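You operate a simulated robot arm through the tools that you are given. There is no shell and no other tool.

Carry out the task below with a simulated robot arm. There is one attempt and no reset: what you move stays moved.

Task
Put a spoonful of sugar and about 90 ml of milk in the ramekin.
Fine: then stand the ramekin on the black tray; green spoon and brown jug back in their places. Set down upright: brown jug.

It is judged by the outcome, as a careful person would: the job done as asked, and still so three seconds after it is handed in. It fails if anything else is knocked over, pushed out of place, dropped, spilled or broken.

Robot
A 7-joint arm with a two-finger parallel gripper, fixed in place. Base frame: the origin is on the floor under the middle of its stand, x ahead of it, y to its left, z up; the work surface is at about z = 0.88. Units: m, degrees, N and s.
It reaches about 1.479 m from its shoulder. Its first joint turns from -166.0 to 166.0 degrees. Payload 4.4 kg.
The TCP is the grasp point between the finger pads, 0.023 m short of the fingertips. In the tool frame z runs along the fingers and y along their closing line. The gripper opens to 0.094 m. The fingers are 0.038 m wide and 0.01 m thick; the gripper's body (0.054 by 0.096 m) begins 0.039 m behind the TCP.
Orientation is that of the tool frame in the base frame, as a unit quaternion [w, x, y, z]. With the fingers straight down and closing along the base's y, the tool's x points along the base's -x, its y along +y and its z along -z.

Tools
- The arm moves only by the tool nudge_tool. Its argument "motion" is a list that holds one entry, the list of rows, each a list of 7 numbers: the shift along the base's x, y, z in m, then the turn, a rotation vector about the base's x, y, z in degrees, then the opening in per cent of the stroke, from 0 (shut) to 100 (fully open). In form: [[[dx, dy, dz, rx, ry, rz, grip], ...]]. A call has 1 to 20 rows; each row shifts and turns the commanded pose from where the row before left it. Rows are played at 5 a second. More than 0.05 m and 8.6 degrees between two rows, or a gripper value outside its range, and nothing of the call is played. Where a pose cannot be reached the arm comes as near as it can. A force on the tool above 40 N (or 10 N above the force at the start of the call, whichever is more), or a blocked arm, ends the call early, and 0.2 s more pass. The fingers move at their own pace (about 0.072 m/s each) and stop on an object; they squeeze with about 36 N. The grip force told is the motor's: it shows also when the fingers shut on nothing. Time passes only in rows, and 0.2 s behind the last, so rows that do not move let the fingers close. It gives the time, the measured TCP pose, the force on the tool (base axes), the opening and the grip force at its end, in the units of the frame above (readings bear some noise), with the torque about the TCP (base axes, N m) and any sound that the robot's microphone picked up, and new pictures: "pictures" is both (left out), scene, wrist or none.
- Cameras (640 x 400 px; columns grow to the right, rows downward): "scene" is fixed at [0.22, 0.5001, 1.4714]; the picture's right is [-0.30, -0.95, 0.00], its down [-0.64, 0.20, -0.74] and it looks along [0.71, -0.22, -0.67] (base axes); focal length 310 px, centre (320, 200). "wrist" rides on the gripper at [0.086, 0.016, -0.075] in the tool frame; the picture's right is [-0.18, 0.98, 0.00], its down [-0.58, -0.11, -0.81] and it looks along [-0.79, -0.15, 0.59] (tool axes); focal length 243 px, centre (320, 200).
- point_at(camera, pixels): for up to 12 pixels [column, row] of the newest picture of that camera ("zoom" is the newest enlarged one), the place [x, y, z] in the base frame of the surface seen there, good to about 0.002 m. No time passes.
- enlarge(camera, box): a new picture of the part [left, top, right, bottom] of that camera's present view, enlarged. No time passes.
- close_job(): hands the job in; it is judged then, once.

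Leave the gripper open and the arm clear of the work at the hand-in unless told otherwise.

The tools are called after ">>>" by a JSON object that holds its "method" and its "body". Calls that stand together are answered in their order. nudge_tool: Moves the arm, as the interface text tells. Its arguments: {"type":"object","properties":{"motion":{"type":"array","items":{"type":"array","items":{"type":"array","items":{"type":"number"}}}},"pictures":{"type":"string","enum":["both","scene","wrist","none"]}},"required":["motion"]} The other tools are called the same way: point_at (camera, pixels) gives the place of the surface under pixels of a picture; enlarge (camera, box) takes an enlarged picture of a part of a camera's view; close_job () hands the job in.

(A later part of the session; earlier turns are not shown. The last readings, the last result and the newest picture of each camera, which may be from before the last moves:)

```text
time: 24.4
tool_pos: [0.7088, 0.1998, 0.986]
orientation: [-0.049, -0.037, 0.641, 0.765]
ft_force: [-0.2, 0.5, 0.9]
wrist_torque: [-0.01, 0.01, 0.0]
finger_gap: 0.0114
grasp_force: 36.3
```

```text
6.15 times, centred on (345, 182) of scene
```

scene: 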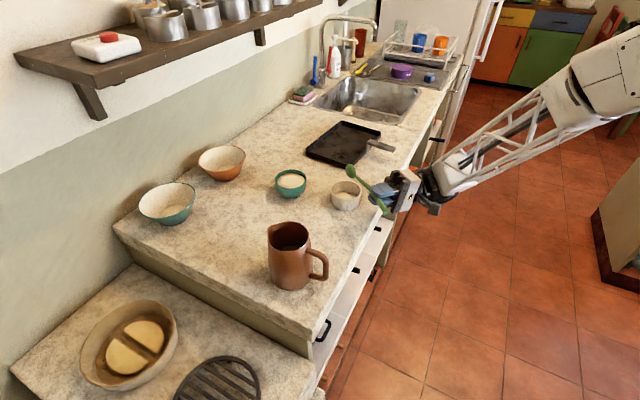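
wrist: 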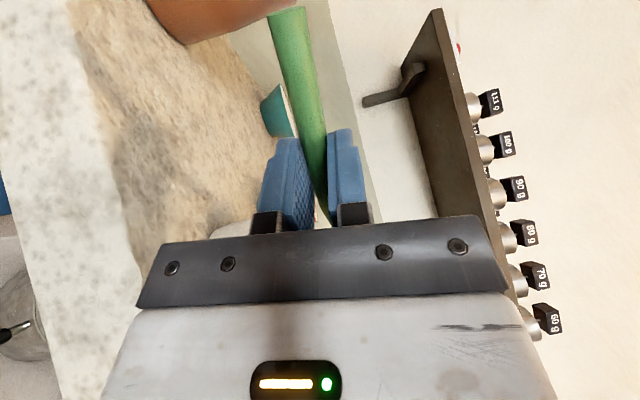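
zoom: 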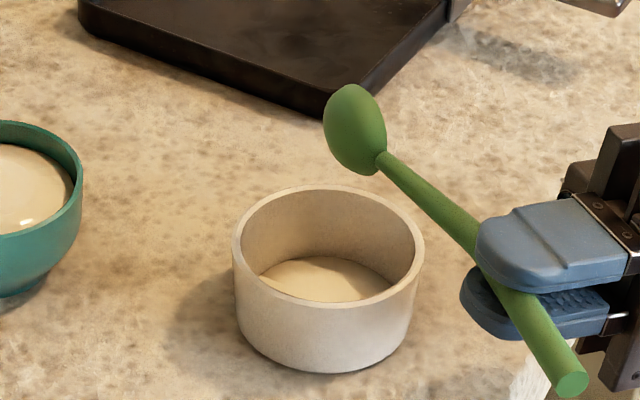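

The ramekin shows the sugar in its bottom and nothing spilled around it. I lift and unroll the spoon back to upright.

>>> {"method": "nudge_tool", "body": {"motion": [[[0, 0, 0.01, 0, 0, 0, 0], [0, 0, 0.005, -8.211, -1.447, 0, 0], [0, 0, 0.005, -8.211, -1.447, 0, 0], [0, 0, 0.005, -8.211, -1.447, 0, 0], [0, 0, 0.005, -8.211, -1.447, 0, 0], [0, 0, 0.005, -8.211, -1.447, 0, 0], [0, 0, 0.005, -8.211, -1.447, 0, 0], [0, 0, 0.005, -8.211, -1.447, 0, 0], [0, 0, 0.005, -8.211, -1.447, 0, 0], [0, 0, 0.005, -8.211, -1.447, 0, 0], [0, 0, 0.005, -8.211, -1.447, 0, 0], [0, 0, 0.005, -8.211, -1.447, 0, 0], [0, 0, 0.005, -8.211, -1.447, 0, 0], [0, 0, 0, 0, 0, 0, 0]]], "pictures": "both"}}

>>> {"method": "enlarge", "body": {"camera": "scene", "box": [290, 130, 400, 215]}}

```text
time: 27.4
tool_pos: [0.71, 0.1996, 1.0551]
orientation: [0.027, -0.086, 0.996, 0.001]
ft_force: [-0.9, -0.3, -1.3]
wrist_torque: [0.0, 0.04, -0.01]
finger_gap: 0.0113
grasp_force: 35.9
```

scene: 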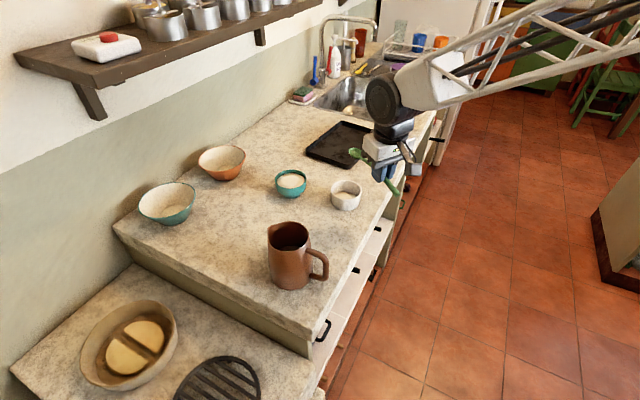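
wrist: 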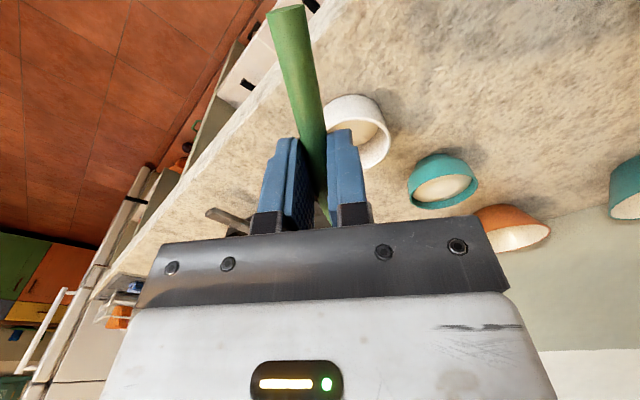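

```text
4.71 times, centred on (345, 172) of scene
```

zoom: 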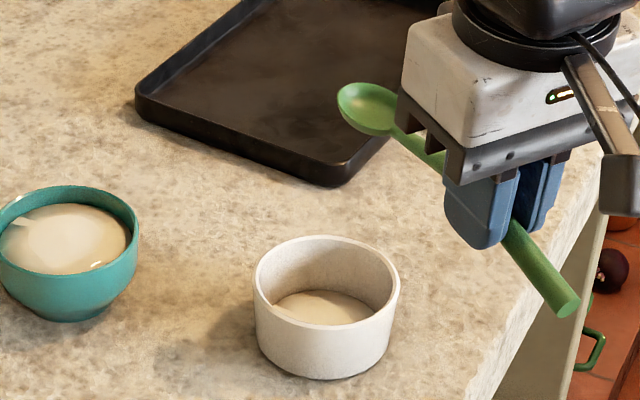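

The spoon is empty (zoom 365,105). I carry it back above its place, restoring the original heading (49.5°) and levelling it.

>>> {"method": "nudge_tool", "body": {"motion": [[[0, 0, 0, -0.54, 3.05, 0, 0], [-0.0035, 0.0255, -0.005, 0, 0, 7.9, 0], [-0.0035, 0.0255, -0.005, 0, 0, 7.9, 0], [-0.0035, 0.0255, -0.005, 0, 0, 7.9, 0], [-0.0035, 0.0255, -0.005, 0, 0, 7.9, 0], [-0.0035, 0.0256, -0.005, 0, 0, 7.9, 0], [0, 0, 0, 0, 0, 0, 0]]], "pictures": "both"}}

```text
time: 29.0
tool_pos: [0.6917, 0.3275, 1.0327]
orientation: [0.0, -0.419, 0.908, 0.0]
ft_force: [-0.6, -0.2, -0.8]
wrist_torque: [-0.03, 0.0, -0.01]
finger_gap: 0.0113
grasp_force: 36.3
```

scene: 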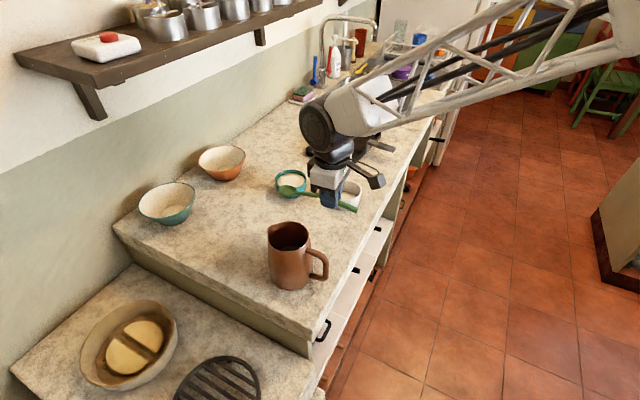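
wrist: 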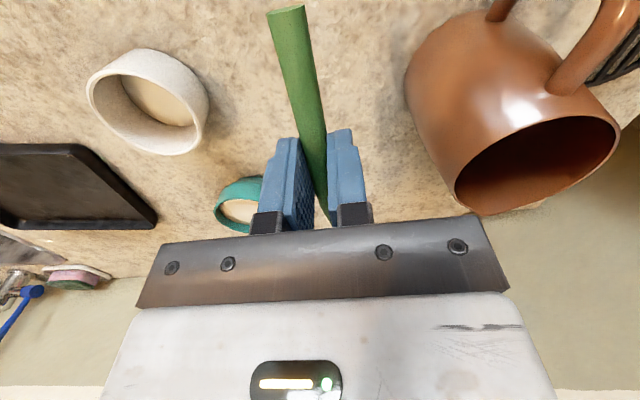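

Back over its place with the original heading. I lower it to the original height (z≈0.907).

>>> {"method": "nudge_tool", "body": {"motion": [[[0.0006, -0.0003, -0.04, 0, 0, 0, 0], [0, 0, -0.04, 0, 0, 0, 0], [0, 0, -0.03, 0, 0, 0, 0], [0, 0, -0.01, 0, 0, 0, 0], [0, 0, -0.0055, 0, 0, 0, 0], [0, 0, 0, 0, 0, 0, 0]]], "pictures": "none"}}

```text
time: 30.5
tool_pos: [0.6948, 0.3281, 0.9082]
orientation: [0.002, -0.42, 0.908, 0.0]
ft_force: [2.4, 1.2, 3.9]
wrist_torque: [-0.21, 0.18, 0.04]
finger_gap: 0.0117
grasp_force: 36.1
stopped in row 6: the force on the tool passed its limit at 40 N (the readings are from after the stop); the commanded pose is now the measured one
```

The spoon touched the counter a little early (z=0.908) and the arm stopped; force is now about 4 N. I look before releasing.

>>> {"method": "nudge_tool", "body": {"motion": [[[0, 0, 0.0008, 0, 0, 0, 0]]], "pictures": "both"}}

>>> {"method": "enlarge", "body": {"camera": "scene", "box": [270, 190, 370, 260]}}

```text
time: 30.9
tool_pos: [0.6951, 0.3273, 0.9084]
orientation: [0.002, -0.419, 0.908, 0.0]
ft_force: [0.8, 0.9, 1.2]
wrist_torque: [-0.01, -0.03, 0.02]
finger_gap: 0.0116
grasp_force: 36.2
```

scene: 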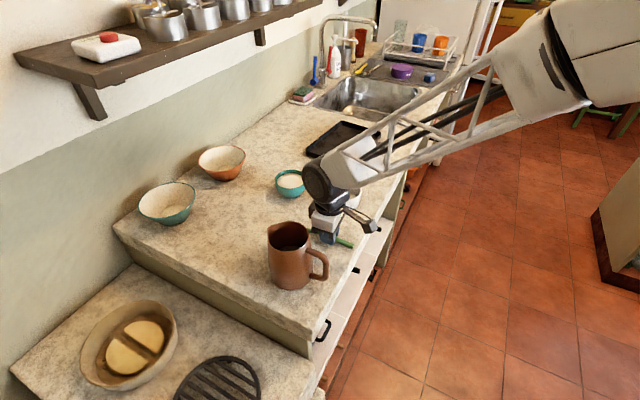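
wrist: 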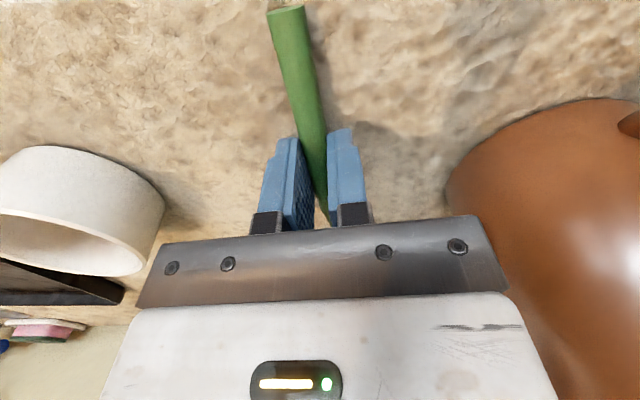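

```text
5.71 times, centred on (320, 225) of scene
```

zoom: 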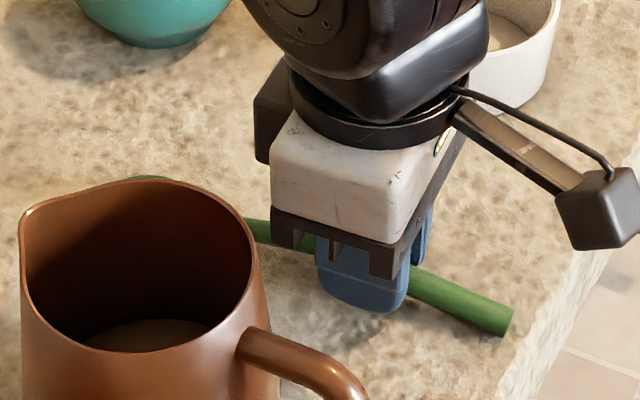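

The heading is right but it sits about 2.5 mm too far in x. I lift slightly, shift back, lower gently, then open.

>>> {"method": "nudge_tool", "body": {"motion": [[[0, 0, 0.003, 0, 0, 0, 0], [-0.0026, 0, 0, 0, 0, 0, 0], [0, 0, -0.0015, 0, 0, 0, 0], [0, 0, -0.0012, 0, 0, 0, 0], [0, 0, 0, 0, 0, 0, 0]]], "pictures": "none"}}

```text
time: 32.1
tool_pos: [0.6911, 0.3259, 0.909]
orientation: [0.002, -0.419, 0.908, 0.0]
ft_force: [0.4, -1.0, 0.2]
wrist_torque: [-0.01, 0.04, 0.0]
finger_gap: 0.0115
grasp_force: 36.1
```

Position is within about 1 mm and there is no load. I open the gripper.

>>> {"method": "nudge_tool", "body": {"motion": [[[0.0008, 0.0007, -0.0008, 0, 0, 0, 0], [0, 0, 0, 0, 0, 0, 18], [0, 0, 0, 0, 0, 0, 30], [0, 0, 0, 0, 0, 0, 45], [0, 0, 0, 0, 0, 0, 50]]], "pictures": "both"}}

```text
time: 33.3
tool_pos: [0.6915, 0.3277, 0.9082]
orientation: [0.002, -0.42, 0.908, -0.001]
ft_force: [-0.3, -1.1, -0.4]
wrist_torque: [0.03, -0.03, -0.02]
finger_gap: 0.0469
grasp_force: 0.1
```

scene: 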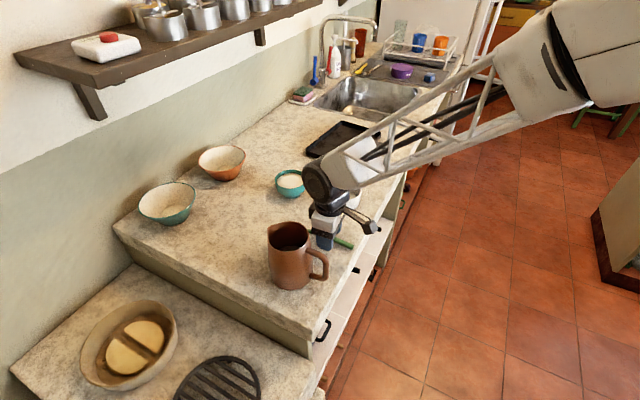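
wrist: 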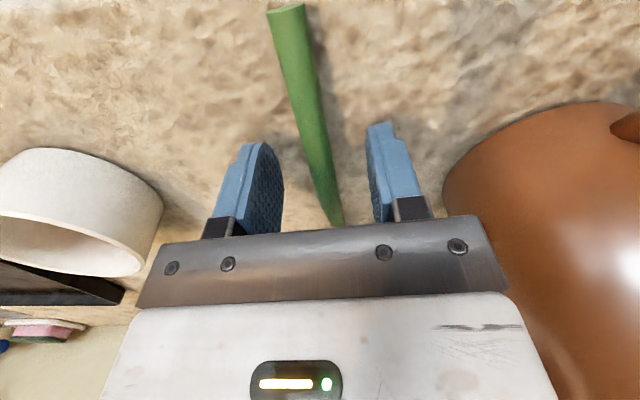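

The spoon lies as it did before (handle end at wrist (286,8), earlier (287,10)). I lift straight up and verify.

>>> {"method": "nudge_tool", "body": {"motion": [[[0, 0, 0.02, 0, 0, 0, 50], [0, 0, 0.045, 0, 0, 0, 50], [0, 0, 0.045, 0, 0, 0, 50], [0, 0, 0.045, 0, 0, 0, 50], [0, 0, 0.045, 0, 0, 0, 50], [0, 0, 0.045, 0, 0, 0, 50], [0, 0, 0, 0, 0, 0, 50]]], "pictures": "both"}}

>>> {"method": "enlarge", "body": {"camera": "wrist", "box": [150, 0, 480, 200]}}

```text
time: 34.9
tool_pos: [0.6928, 0.3274, 1.1518]
orientation: [0.002, -0.418, 0.908, -0.001]
ft_force: [0.0, 0.6, 0.5]
wrist_torque: [0.02, 0.02, 0.01]
finger_gap: 0.0469
grasp_force: 0.0
```

scene: 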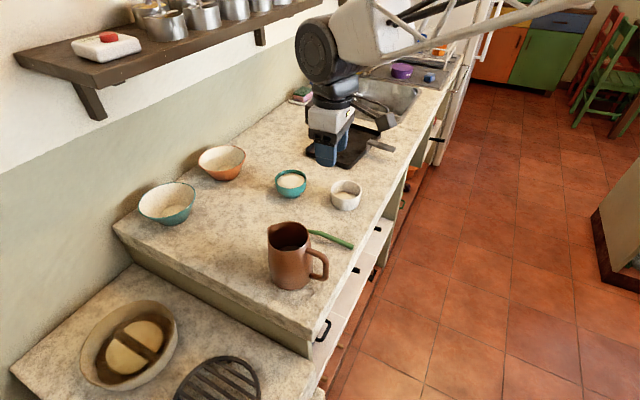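
wrist: 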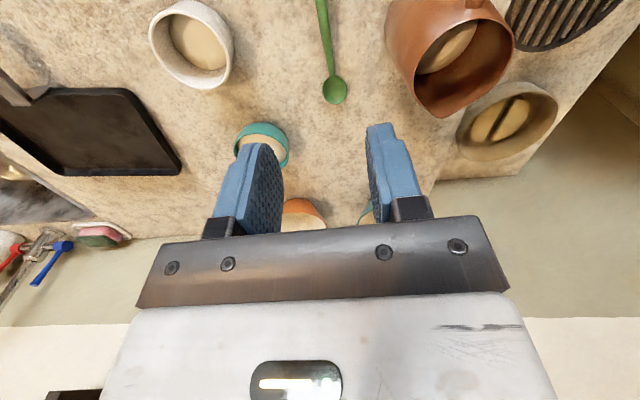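

```text
1.94 times, centred on (315, 100) of wrist
```

zoom: 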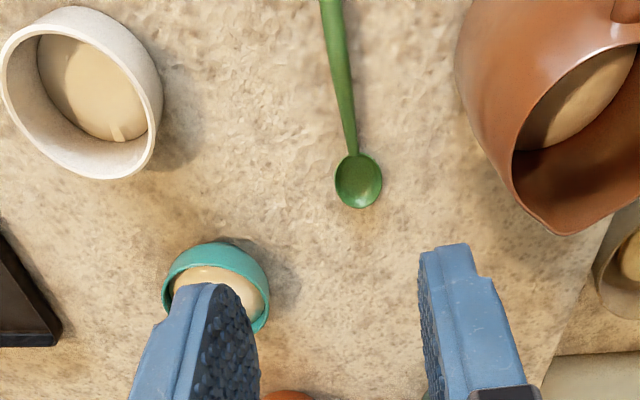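

>>> {"method": "point_at", "body": {"camera": "wrist", "pixels": [[335, 92], [336, 101], [330, 60], [322, 10], [190, 40], [205, 60], [175, 45], [152, 42], [232, 45], [205, 87]]}}

>>> {"method": "point_at", "body": {"camera": "scene", "pixels": [[350, 246], [330, 238], [352, 248], [345, 197], [340, 200]]}}

```text
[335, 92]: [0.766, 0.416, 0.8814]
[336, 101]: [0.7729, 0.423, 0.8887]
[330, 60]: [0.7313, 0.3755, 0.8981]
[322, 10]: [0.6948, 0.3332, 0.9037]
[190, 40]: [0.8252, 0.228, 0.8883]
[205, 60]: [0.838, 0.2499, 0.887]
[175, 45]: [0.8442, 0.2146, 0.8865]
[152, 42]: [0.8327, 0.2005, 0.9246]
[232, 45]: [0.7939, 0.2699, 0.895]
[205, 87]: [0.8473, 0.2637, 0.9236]
```

```text
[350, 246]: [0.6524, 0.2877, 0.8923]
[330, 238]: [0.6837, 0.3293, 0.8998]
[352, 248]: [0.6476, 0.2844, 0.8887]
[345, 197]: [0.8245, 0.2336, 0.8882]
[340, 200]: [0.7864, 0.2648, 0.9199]
```

The spoon is back within 1 mm (handle end (0.652, 0.288)), and sugar lies in the ramekin at z≈0.888. Now the jug: I'll grip its handle at the upper corner, with the hand leaning back 45° behind the handle. First I go to a stand-off pose near (0.53, 0.34, 1.09), leaning the hand as I go.

>>> {"method": "nudge_tool", "body": {"motion": [[[-0.0268, 0.0027, -0.01, 5.21, -5.39, -0.9, 50], [-0.0268, 0.0027, -0.01, 5.21, -5.39, -0.9, 50], [-0.0268, 0.0027, -0.01, 5.21, -5.39, -0.9, 50], [-0.0268, 0.0027, -0.01, 5.21, -5.39, -0.9, 50], [-0.0268, 0.0027, -0.01, 5.21, -5.39, -0.9, 50], [-0.0268, 0.0027, -0.01, 5.21, -5.39, -0.9, 50], [0, 0, 0, 0, 0, 0, 50]]], "pictures": "both"}}

```text
time: 36.5
tool_pos: [0.5314, 0.3426, 1.093]
orientation: [0.363, -0.345, 0.857, 0.126]
ft_force: [-0.7, 0.0, -0.7]
wrist_torque: [0.0, -0.01, 0.04]
finger_gap: 0.0467
grasp_force: 0.0
```

scene: 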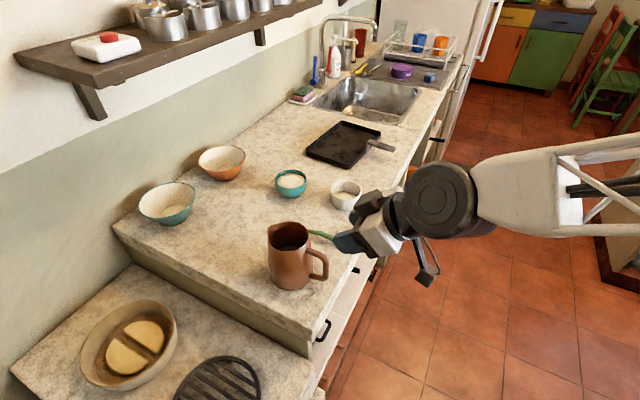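
wrist: 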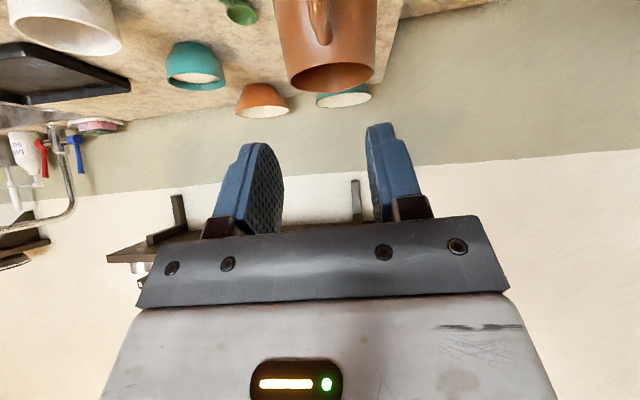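

The pose was reached; the handle lies in the middle between the fingers (wrist (320,20)). I zoom in on it to measure the handle again.

>>> {"method": "enlarge", "body": {"camera": "wrist", "box": [250, 0, 400, 95]}}

>>> {"method": "enlarge", "body": {"camera": "scene", "box": [250, 205, 370, 300]}}

```text
4.21 times, centred on (325, 48) of wrist
```

zoom: 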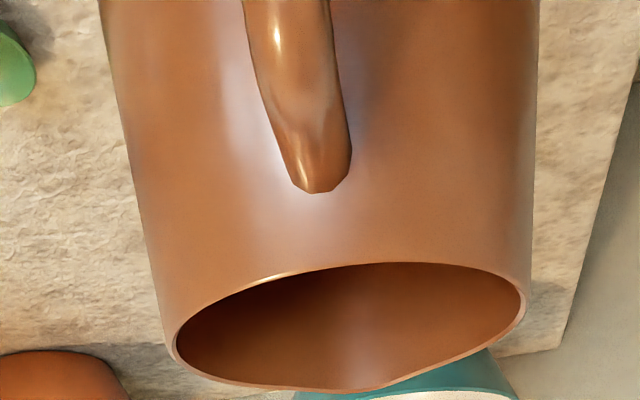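

```text
4.21 times, centred on (310, 252) of scene
```

zoom: 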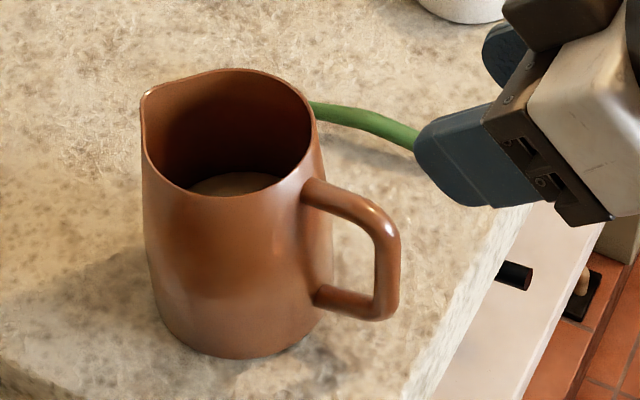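

>>> {"method": "point_at", "body": {"camera": "wrist", "pixels": [[311, 10], [316, 10], [321, 10], [326, 10], [322, 30], [322, 38], [318, 3], [290, 80], [350, 70], [372, 70], [332, 93], [314, 20]]}}

>>> {"method": "point_at", "body": {"camera": "zoom", "pixels": [[340, 195], [365, 205], [380, 215], [395, 240], [378, 250], [395, 275], [380, 290], [330, 290], [145, 95]]}}

```text
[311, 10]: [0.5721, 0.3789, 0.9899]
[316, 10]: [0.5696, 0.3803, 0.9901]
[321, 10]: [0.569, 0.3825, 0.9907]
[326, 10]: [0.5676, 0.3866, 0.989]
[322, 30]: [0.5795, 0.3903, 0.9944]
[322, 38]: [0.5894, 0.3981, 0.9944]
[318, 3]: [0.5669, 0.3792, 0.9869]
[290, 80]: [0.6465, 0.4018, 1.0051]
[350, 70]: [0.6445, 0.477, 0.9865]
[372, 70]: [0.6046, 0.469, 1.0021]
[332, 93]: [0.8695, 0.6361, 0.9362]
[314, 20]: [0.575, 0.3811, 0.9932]
```

```text
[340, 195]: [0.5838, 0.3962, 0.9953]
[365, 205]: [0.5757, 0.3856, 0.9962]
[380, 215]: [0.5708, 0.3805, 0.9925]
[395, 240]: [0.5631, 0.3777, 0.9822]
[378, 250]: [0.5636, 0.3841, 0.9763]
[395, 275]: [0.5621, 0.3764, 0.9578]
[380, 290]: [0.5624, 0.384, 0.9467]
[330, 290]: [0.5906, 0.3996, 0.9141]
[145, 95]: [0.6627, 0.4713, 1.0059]
```

Handle centre line fits my estimate; grasp point for the TCP will be about (0.5716, 0.3834, 0.981). I correct the tilt slightly, drop to the stand-off and go half of the way in.

>>> {"method": "nudge_tool", "body": {"motion": [[[-0.0003, 0.0007, -0.0277, 0.68, 0.73, 0.48, 50], [-0.0002, 0.0007, -0.0277, 0.68, 0.73, 0.48, 50], [0.0102, 0.0098, -0.0142, 0, 0, 0, 50], [0.0102, 0.0098, -0.0142, 0, 0, 0, 50], [0, 0, 0, 0, 0, 0, 50]]], "pictures": "both"}}

>>> {"method": "enlarge", "body": {"camera": "scene", "box": [270, 200, 420, 300]}}

```text
time: 37.7
tool_pos: [0.5518, 0.3645, 1.0086]
orientation: [0.355, -0.345, 0.857, 0.144]
ft_force: [0.2, -0.2, 0.0]
wrist_torque: [-0.01, 0.0, 0.02]
finger_gap: 0.0467
grasp_force: 0.0
```

scene: 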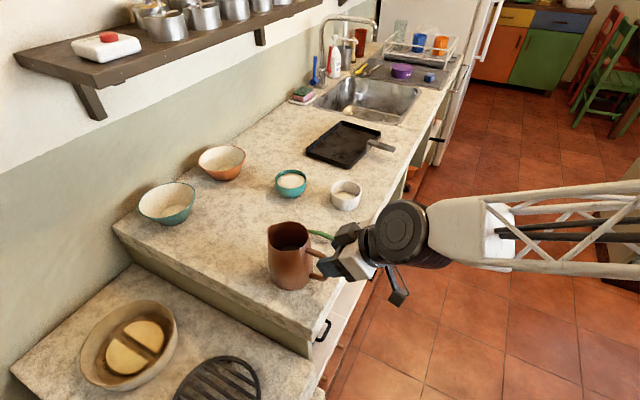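
wrist: 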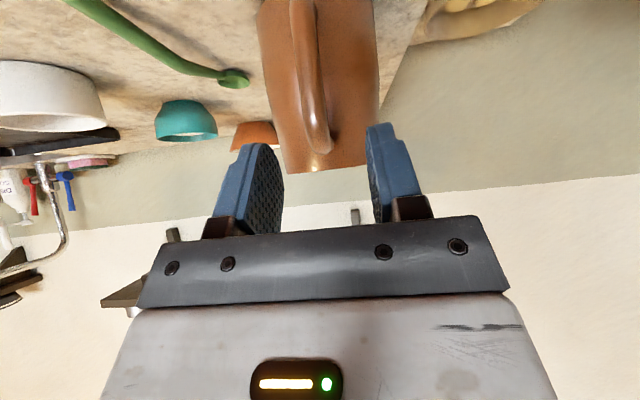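

```text
4.00 times, centred on (345, 250) of scene
```

zoom: 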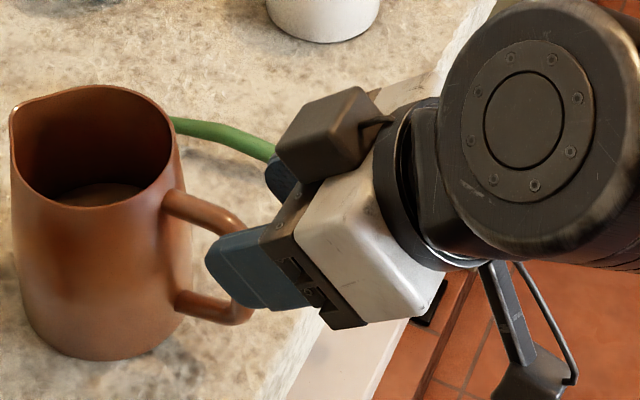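

Orientation now matches. I notice a dark block on the hand's upper side (zoom (335,130)); I check that it will clear the jug rim when I go further in.

>>> {"method": "point_at", "body": {"camera": "zoom", "pixels": [[280, 150], [292, 168], [318, 180], [350, 90], [335, 130], [375, 125], [215, 260], [270, 305], [262, 235], [295, 210], [270, 190], [330, 325]]}}

```text
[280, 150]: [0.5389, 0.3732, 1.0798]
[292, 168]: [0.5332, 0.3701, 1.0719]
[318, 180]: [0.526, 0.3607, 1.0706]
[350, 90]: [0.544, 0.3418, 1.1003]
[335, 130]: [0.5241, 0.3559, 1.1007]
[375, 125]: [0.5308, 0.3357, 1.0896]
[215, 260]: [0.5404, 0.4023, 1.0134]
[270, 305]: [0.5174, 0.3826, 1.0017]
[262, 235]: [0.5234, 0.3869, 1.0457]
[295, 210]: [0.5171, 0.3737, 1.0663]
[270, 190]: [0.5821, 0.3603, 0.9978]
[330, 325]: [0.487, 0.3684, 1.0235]
```

The block stays about 4–5 cm above and behind the rim, so it is clear. I advance to the grasp point.

>>> {"method": "nudge_tool", "body": {"motion": [[[0.0066, 0.0063, -0.0092, 0, 0, 0, 50], [0.0066, 0.0063, -0.0092, 0, 0, 0, 50], [0.0066, 0.0063, -0.0092, 0, 0, 0, 50], [0, 0, 0, 0, 0, 0, 50]]], "pictures": "both"}}

>>> {"method": "enlarge", "body": {"camera": "scene", "box": [270, 200, 420, 300]}}

```text
time: 38.7
tool_pos: [0.5717, 0.3839, 0.9821]
orientation: [0.355, -0.346, 0.856, 0.145]
ft_force: [0.4, -0.2, -0.1]
wrist_torque: [0.02, 0.0, 0.02]
finger_gap: 0.047
grasp_force: 0.1
```

scene: 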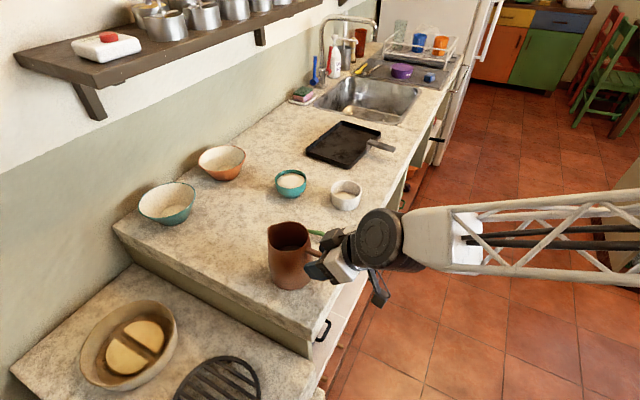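
wrist: 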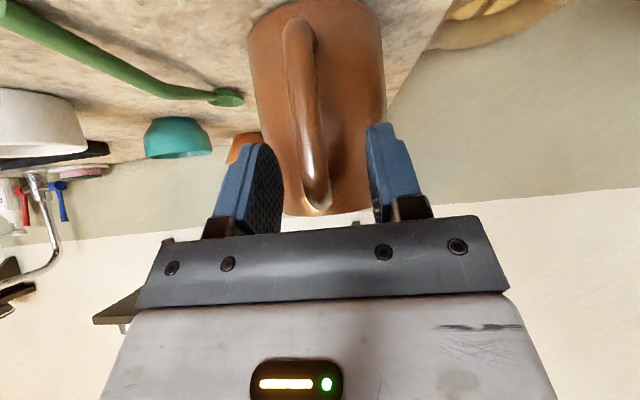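

```text
4.00 times, centred on (345, 250) of scene
```

zoom: 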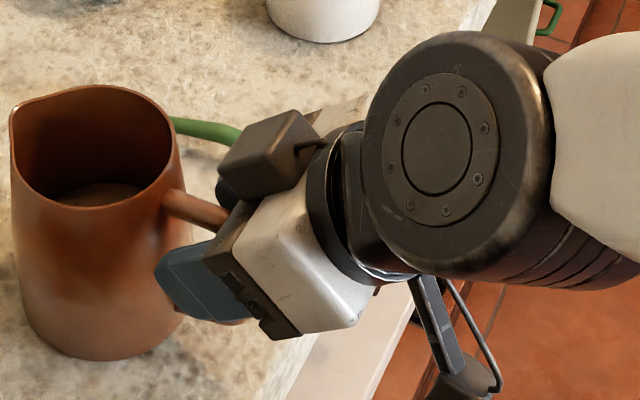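

The handle sits centred between the pads. I close on it gradually.

>>> {"method": "nudge_tool", "body": {"motion": [[[0, 0, 0, 0, 0, 0, 35], [0, 0, 0, 0, 0, 0, 25], [0, 0, 0, 0, 0, 0, 18], [0, 0, 0, 0, 0, 0, 12], [0, 0, 0, 0, 0, 0, 5], [0, 0, 0, 0, 0, 0, 0], [0, 0, 0, 0, 0, 0, 0]]], "pictures": "both"}}

>>> {"method": "enlarge", "body": {"camera": "scene", "box": [250, 205, 370, 300]}}

```text
time: 40.3
tool_pos: [0.5706, 0.3843, 0.9816]
orientation: [0.355, -0.345, 0.857, 0.144]
ft_force: [2.8, -0.1, 0.5]
wrist_torque: [0.17, -0.09, -0.18]
finger_gap: 0.0124
grasp_force: 36.0
```

scene: 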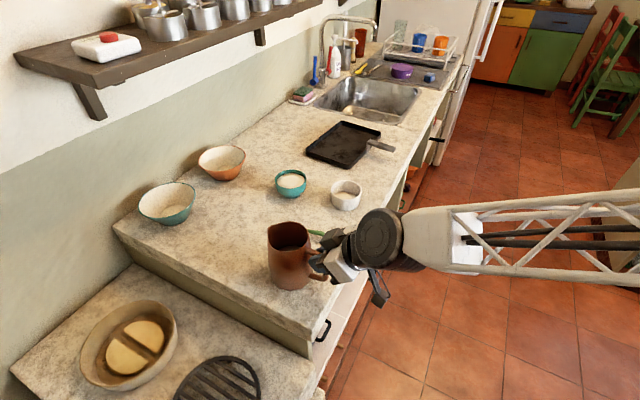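
wrist: 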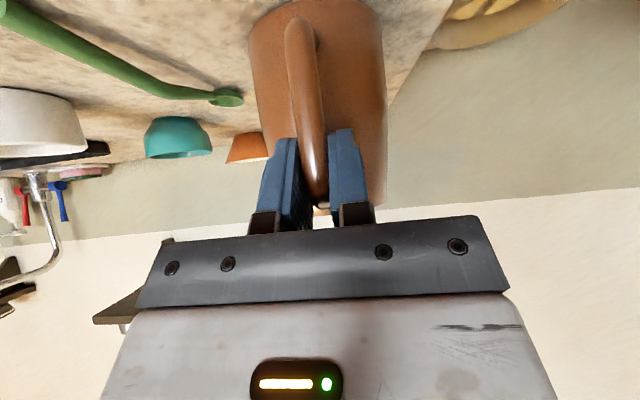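

```text
4.21 times, centred on (310, 252) of scene
```

zoom: 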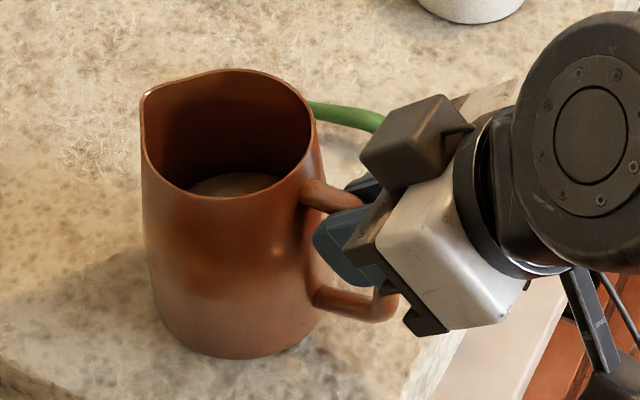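

The handle is held firmly (gap 0.0124) and the jug has not moved (spout still at zoom (145,95)). I lift it 2 cm as a trial.

>>> {"method": "nudge_tool", "body": {"motion": [[[0, 0, 0.003, 0, 0, 0, 0], [0, 0, 0.007, 0, 0, 0, 0], [0, 0, 0.01, 0, 0, 0, 0], [0, 0, 0, 0, 0, 0, 0], [0, 0, 0, 0, 0, 0, 0]]], "pictures": "both"}}

>>> {"method": "enlarge", "body": {"camera": "scene", "box": [250, 195, 370, 290]}}

```text
time: 41.5
tool_pos: [0.5715, 0.3842, 1.0015]
orientation: [0.354, -0.345, 0.857, 0.143]
ft_force: [0.5, -0.7, -4.6]
wrist_torque: [-0.22, 0.27, 0.05]
finger_gap: 0.0128
grasp_force: 36.1
```

scene: 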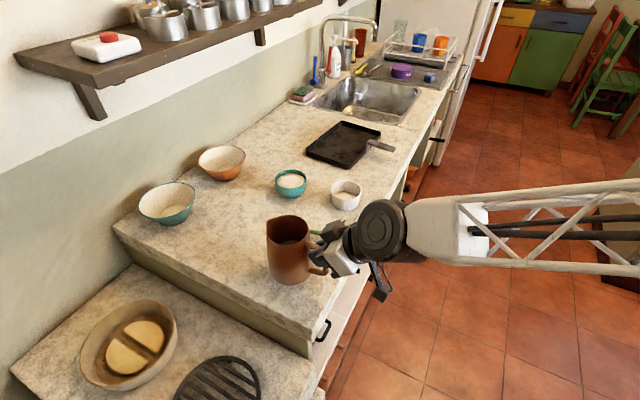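
wrist: 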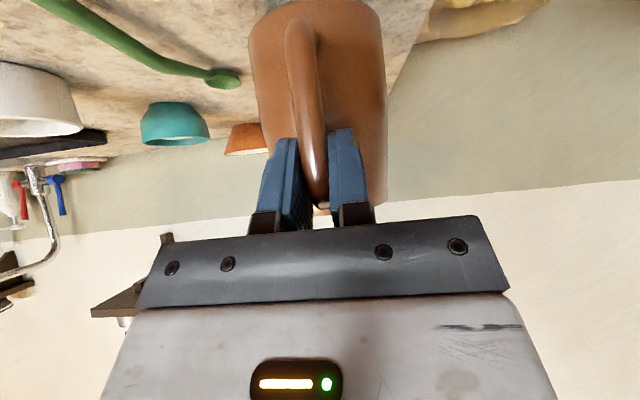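

```text
4.21 times, centred on (310, 242) of scene
```

zoom: 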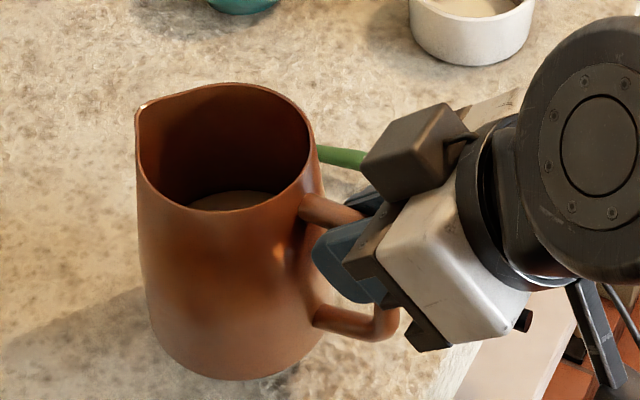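

The jug hangs on the grip: about 4.6 N, no visible slip. I check that its rim is still level.

>>> {"method": "point_at", "body": {"camera": "zoom", "pixels": [[140, 108], [200, 210], [250, 206], [295, 185], [265, 93], [210, 85], [230, 200], [305, 120]]}}

```text
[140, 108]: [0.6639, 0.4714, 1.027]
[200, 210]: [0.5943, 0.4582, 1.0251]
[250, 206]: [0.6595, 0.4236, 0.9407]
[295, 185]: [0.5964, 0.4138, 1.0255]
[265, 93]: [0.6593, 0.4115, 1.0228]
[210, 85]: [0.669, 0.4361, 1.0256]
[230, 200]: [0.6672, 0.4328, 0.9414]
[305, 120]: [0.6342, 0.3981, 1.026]
```

The rim is level at z≈1.025 all round and the milk surface is at 0.941. I raise the jug to clear everything and carry it smoothly, upright, to beside the ramekin.

>>> {"method": "nudge_tool", "body": {"motion": [[[0, 0, 0.015, 0, 0, 0, 0], [0, 0, 0.03, 0, 0, 0, 0], [0, 0, 0.03, 0, 0, 0, 0], [0, 0, 0.03, 0, 0, 0, 0], [0.004, -0.005, 0.0135, 0, 0, 0, 0], [0.0089, -0.0113, 0, 0, 0, 0, 0], [0.016, -0.02, 0, 0, 0, 0, 0], [0.02, -0.025, 0, 0, 0, 0, 0], [0.02, -0.025, 0, 0, 0, 0, 0], [0.02, -0.025, 0, 0, 0, 0, 0], [0.02, -0.025, 0, 0, 0, 0, 0], [0.02, -0.025, 0, 0, 0, 0, 0], [0.02, -0.025, 0, 0, 0, 0, 0], [0.014, -0.018, 0, 0, 0, 0, 0], [0.007, -0.009, 0, 0, 0, 0, 0], [0.003, -0.004, 0, 0, 0, 0, 0], [0, 0, 0, 0, 0, 0, 0]]], "pictures": "both"}}

>>> {"method": "enlarge", "body": {"camera": "scene", "box": [290, 120, 430, 215]}}

```text
time: 45.1
tool_pos: [0.7434, 0.1668, 1.1194]
orientation: [0.355, -0.346, 0.857, 0.144]
ft_force: [-0.1, -0.9, -5.5]
wrist_torque: [-0.25, 0.25, 0.02]
finger_gap: 0.0128
grasp_force: 35.9
```

scene: 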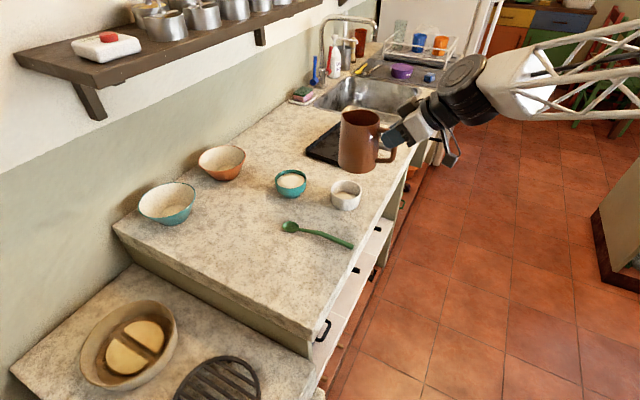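
wrist: 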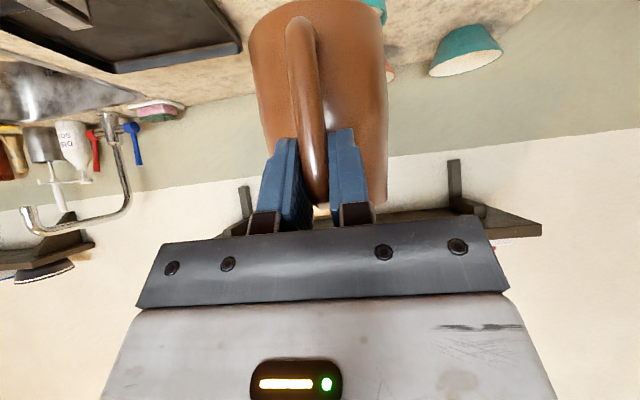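

```text
4.21 times, centred on (360, 168) of scene
```

zoom: 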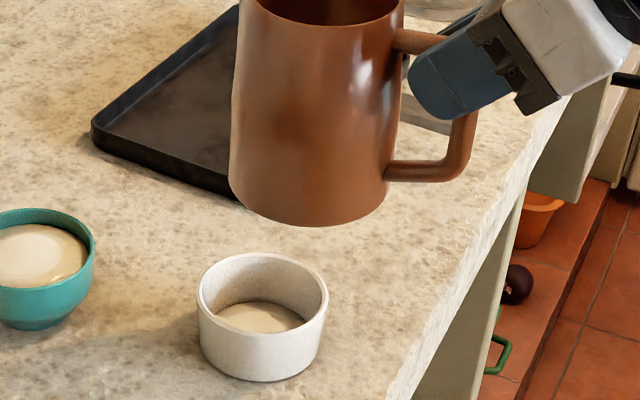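

The jug is upright beside and above the ramekin, and the spoon is undisturbed. I tilt it 50° here, still well above, before any milk can reach the lip.

>>> {"method": "nudge_tool", "body": {"motion": [[[0, 0, 0, -1.74, 1.8, 0, 0], [0, 0, 0, -3.47, 3.6, 0, 0], [0, 0, 0, -3.47, 3.6, 0, 0], [0, 0, 0, -3.47, 3.6, 0, 0], [0, 0, 0, -3.47, 3.6, 0, 0], [0, 0, 0, -3.47, 3.6, 0, 0], [0, 0, 0, -3.47, 3.6, 0, 0], [0, 0, 0, -3.47, 3.6, 0, 0], [0, 0, 0, -3.47, 3.6, 0, 0], [0, 0, 0, -3.47, 3.6, 0, 0], [0, 0, 0, -1.74, 1.8, 0, 0], [0, 0, 0, 0, 0, 0, 0]]], "pictures": "both"}}

>>> {"method": "enlarge", "body": {"camera": "scene", "box": [290, 120, 430, 215]}}

```text
time: 47.7
tool_pos: [0.745, 0.1651, 1.1193]
orientation: [-0.041, -0.373, 0.927, -0.016]
ft_force: [1.1, 0.3, -5.9]
wrist_torque: [-0.01, 0.02, 0.03]
finger_gap: 0.0126
grasp_force: 36.0
```

scene: 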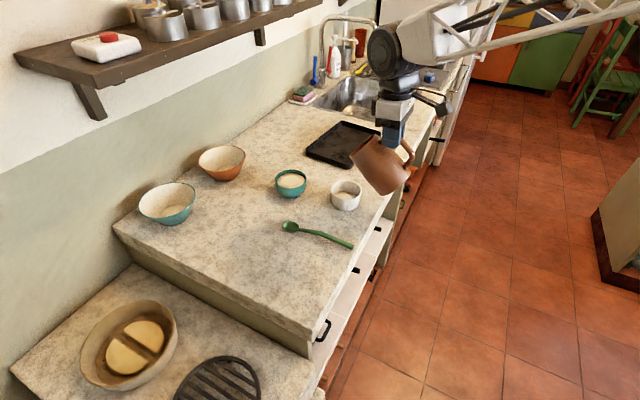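
wrist: 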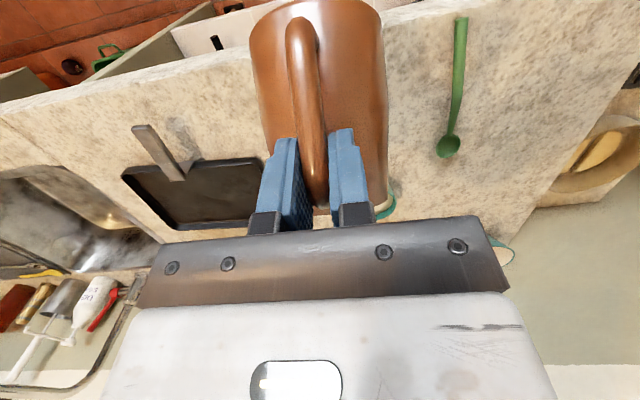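

```text
4.21 times, centred on (360, 168) of scene
```

zoom: 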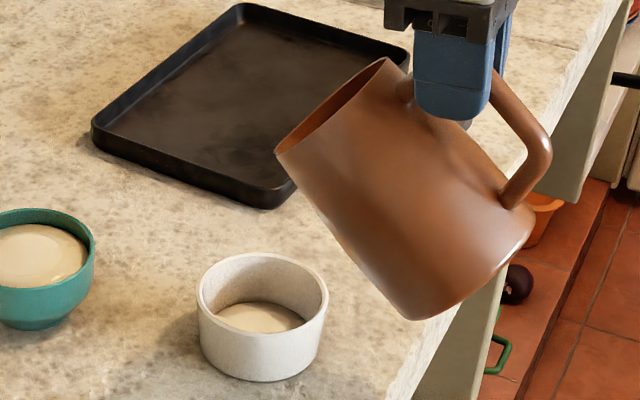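

Tilted 50°, nothing flowing yet. I check where the lip really is (zoom (279,152)) and its lowest wall.

>>> {"method": "point_at", "body": {"camera": "zoom", "pixels": [[279, 153], [285, 158], [290, 148], [330, 105], [385, 62], [410, 315], [445, 310], [262, 310], [250, 325], [205, 300], [325, 300], [260, 258]]}}

```text
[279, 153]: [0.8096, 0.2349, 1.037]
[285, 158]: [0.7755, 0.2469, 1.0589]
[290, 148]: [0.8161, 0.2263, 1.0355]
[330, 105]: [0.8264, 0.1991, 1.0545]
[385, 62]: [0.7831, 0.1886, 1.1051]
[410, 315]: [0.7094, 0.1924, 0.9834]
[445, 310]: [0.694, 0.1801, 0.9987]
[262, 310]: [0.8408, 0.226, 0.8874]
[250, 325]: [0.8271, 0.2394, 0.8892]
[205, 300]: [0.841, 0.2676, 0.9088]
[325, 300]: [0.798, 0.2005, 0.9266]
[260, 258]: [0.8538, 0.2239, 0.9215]
```

The lip is above the ramekin's middle at z≈1.036. I lower the jug with the lip kept slightly behind the ramekin centre, to about 4 cm above its rim, tilting to 56°.

>>> {"method": "nudge_tool", "body": {"motion": [[[-0.001, -0.001, -0.012, -0.87, 0.9, 0, 0], [-0.0011, -0.001, -0.0125, -0.87, 0.9, 0, 0], [-0.0011, -0.0011, -0.0125, -0.87, 0.9, 0, 0], [-0.0011, -0.0011, -0.0125, -0.87, 0.9, 0, 0], [-0.0011, -0.001, -0.0115, -0.69, 0.72, 0, 0], [0, 0, 0, 0, 0, 0, 0]]], "pictures": "scene"}}

>>> {"method": "enlarge", "body": {"camera": "scene", "box": [310, 140, 420, 215]}}

```text
time: 49.1
tool_pos: [0.7381, 0.1601, 1.0581]
orientation: [-0.089, -0.372, 0.923, -0.036]
ft_force: [0.8, -0.3, -4.7]
wrist_torque: [0.02, 0.0, 0.01]
finger_gap: 0.0127
grasp_force: 35.5
```

scene: 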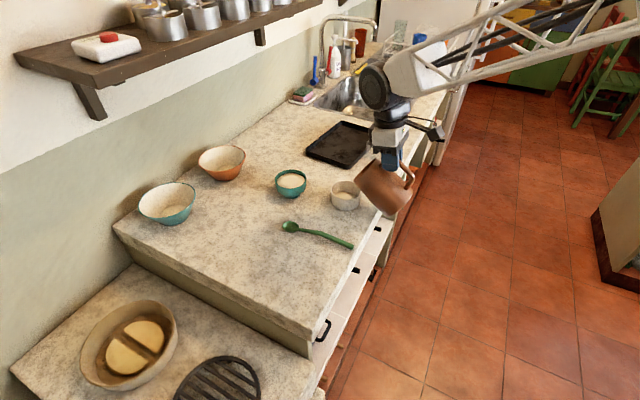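

```text
5.33 times, centred on (365, 178) of scene
```

zoom: 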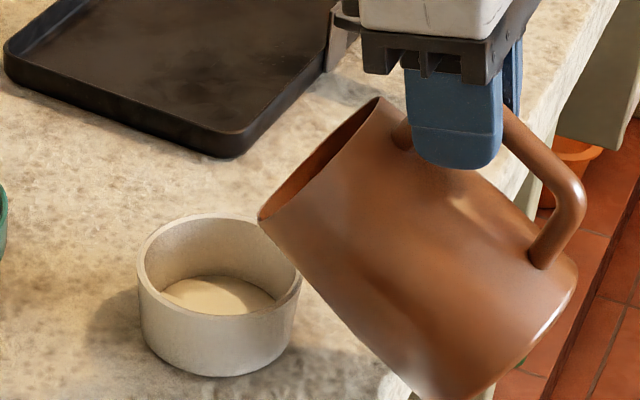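

The lip (zoom (260,215)) is over the ramekin, and I can see inside it. I tilt on to 60° with the lip held in place, and wait a moment.

>>> {"method": "nudge_tool", "body": {"motion": [[[0.0013, 0.0012, 0.0014, -0.695, 0.72, 0, 0], [0.0013, 0.0012, 0.0014, -0.695, 0.72, 0, 0], [0.0013, 0.0012, 0.0013, -0.695, 0.72, 0, 0], [0.0013, 0.0012, 0.0013, -0.695, 0.72, 0, 0], [0, 0, 0, 0, 0, 0, 0], [0, 0, 0, 0, 0, 0, 0]]], "pictures": "scene"}}

>>> {"method": "enlarge", "body": {"camera": "scene", "box": [310, 140, 420, 215]}}

```text
time: 50.5
tool_pos: [0.7444, 0.1656, 1.0636]
orientation: [-0.12, -0.371, 0.92, -0.048]
ft_force: [0.2, 0.5, -5.2]
wrist_torque: [0.05, -0.03, 0.05]
finger_gap: 0.0129
grasp_force: 36.0
```

scene: 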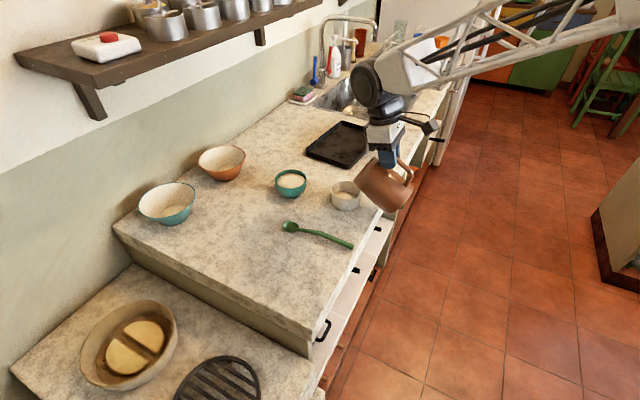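

```text
5.33 times, centred on (365, 178) of scene
```

zoom: 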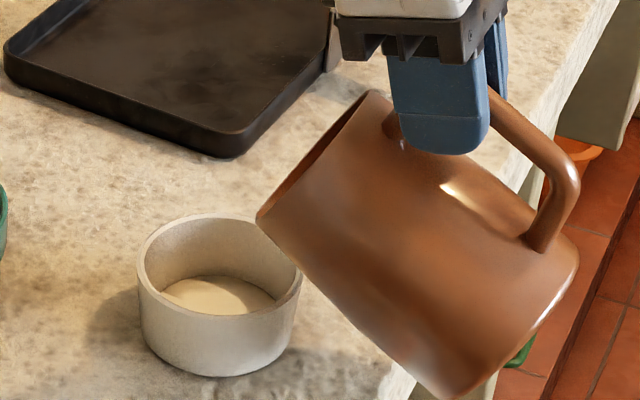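

No flow yet at 60°. I go on to 63° in 1° steps and wait.

>>> {"method": "nudge_tool", "body": {"motion": [[[0.0013, 0.0012, 0.0013, -0.695, 0.72, 0, 0], [0.0013, 0.0012, 0.0013, -0.695, 0.72, 0, 0], [0.0013, 0.0012, 0.0013, -0.695, 0.72, 0, 0], [0, 0, 0, 0, 0, 0, 0], [0, 0, 0, 0, 0, 0, 0]]], "pictures": "scene"}}

>>> {"method": "enlarge", "body": {"camera": "scene", "box": [310, 140, 420, 215]}}

```text
time: 51.7
tool_pos: [0.7485, 0.1705, 1.0692]
orientation: [-0.146, -0.37, 0.916, -0.058]
ft_force: [-0.1, 0.4, -5.7]
wrist_torque: [0.03, -0.06, -0.01]
finger_gap: 0.0125
grasp_force: 35.5
```

scene: 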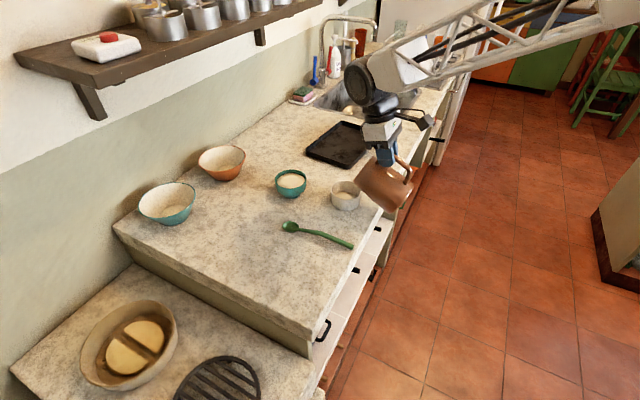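

```text
5.33 times, centred on (365, 178) of scene
```

zoom: 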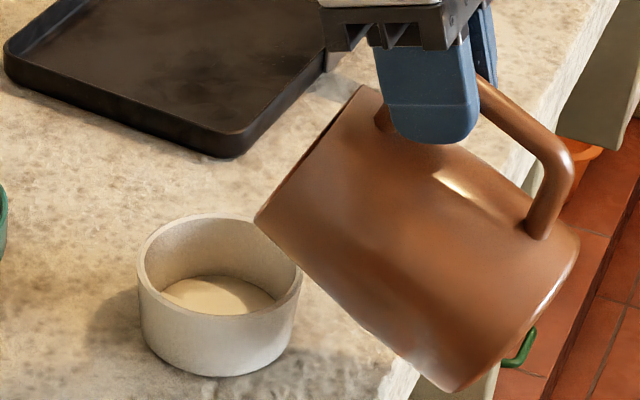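

Still none at 63°. Continue to 65°.

>>> {"method": "nudge_tool", "body": {"motion": [[[0.0013, 0.0012, 0.0013, -0.695, 0.72, 0, 0], [0.0013, 0.0012, 0.0013, -0.695, 0.72, 0, 0], [0, 0, 0, 0, 0, 0, 0], [0, 0, 0, 0, 0, 0, 0]]], "pictures": "scene"}}

>>> {"method": "enlarge", "body": {"camera": "scene", "box": [310, 140, 420, 215]}}

```text
time: 52.7
tool_pos: [0.751, 0.1716, 1.0707]
orientation: [-0.162, -0.368, 0.913, -0.063]
ft_force: [0.5, -0.1, -6.1]
wrist_torque: [0.05, -0.06, 0.0]
finger_gap: 0.0127
grasp_force: 35.9
```

scene: 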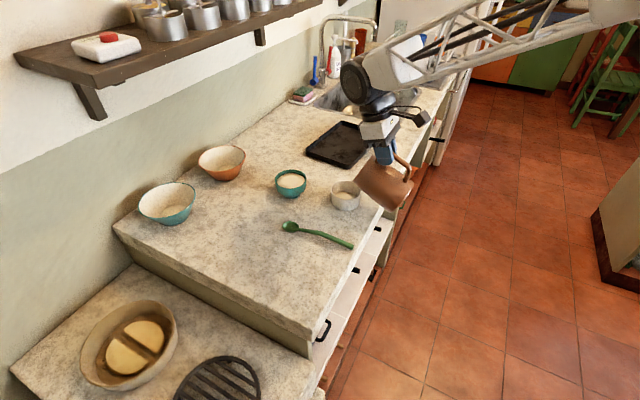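

```text
5.33 times, centred on (365, 178) of scene
```

zoom: 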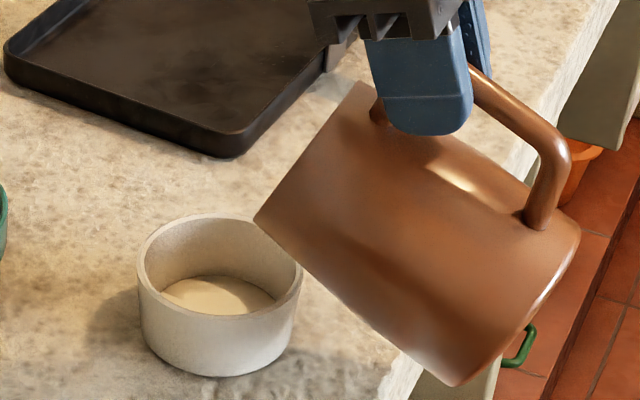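

Still none at 65°. On to 67°.

>>> {"method": "nudge_tool", "body": {"motion": [[[0.0013, 0.0013, 0.0012, -0.695, 0.72, 0, 0], [0.0013, 0.0013, 0.0012, -0.695, 0.72, 0, 0], [0, 0, 0, 0, 0, 0, 0], [0, 0, 0, 0, 0, 0, 0]]], "pictures": "scene"}}

>>> {"method": "enlarge", "body": {"camera": "scene", "box": [310, 140, 420, 215]}}

```text
time: 53.7
tool_pos: [0.7528, 0.1752, 1.073]
orientation: [-0.177, -0.366, 0.911, -0.071]
ft_force: [0.2, -0.3, -5.3]
wrist_torque: [0.08, -0.04, 0.0]
finger_gap: 0.0128
grasp_force: 35.9
```

scene: 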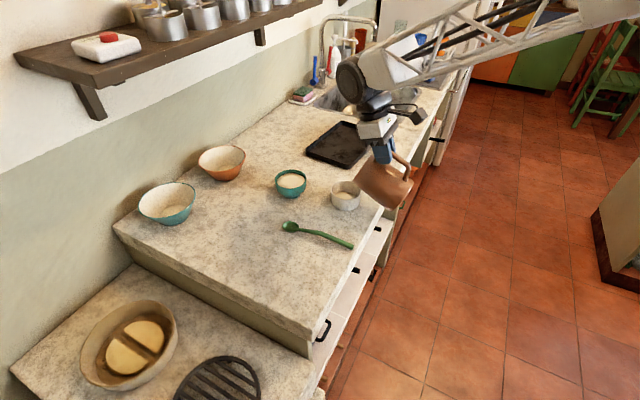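

```text
5.33 times, centred on (365, 178) of scene
```

zoom: 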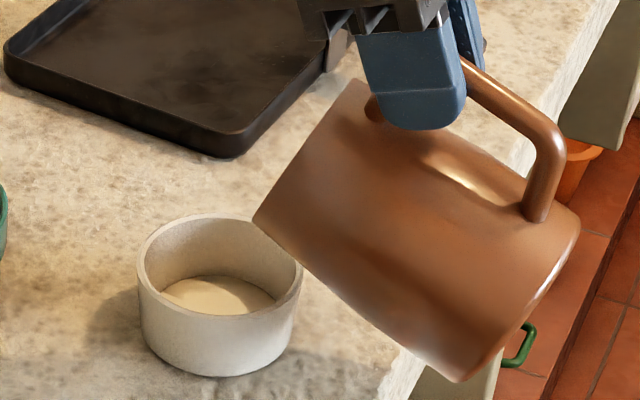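

None at 67° either. On to 69°.

>>> {"method": "nudge_tool", "body": {"motion": [[[0.0013, 0.0013, 0.0012, -0.695, 0.72, 0, 0], [0.0013, 0.0013, 0.0012, -0.695, 0.72, 0, 0], [0, 0, 0, 0, 0, 0, 0], [0, 0, 0, 0, 0, 0, 0]]], "pictures": "scene"}}

>>> {"method": "enlarge", "body": {"camera": "scene", "box": [310, 140, 420, 215]}}

```text
time: 54.7
tool_pos: [0.7557, 0.1773, 1.0748]
orientation: [-0.193, -0.366, 0.907, -0.077]
ft_force: [-0.4, -0.2, -5.8]
wrist_torque: [0.09, -0.07, -0.01]
finger_gap: 0.0128
grasp_force: 35.6
```

scene: 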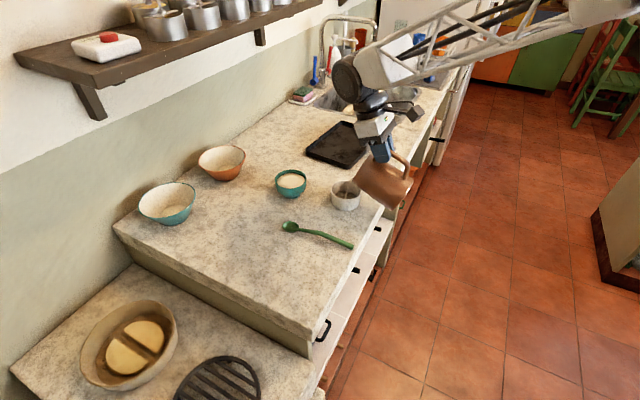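

```text
5.33 times, centred on (365, 178) of scene
```

zoom: 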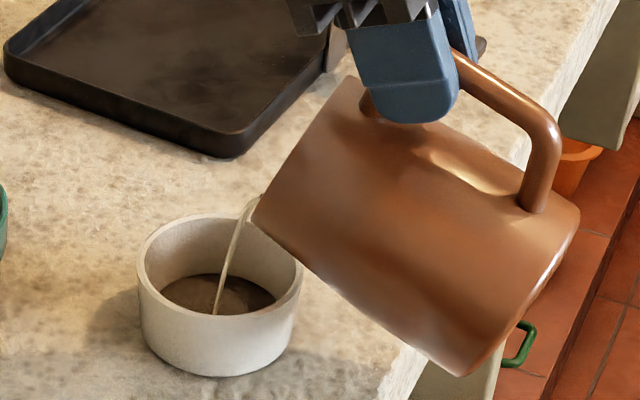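

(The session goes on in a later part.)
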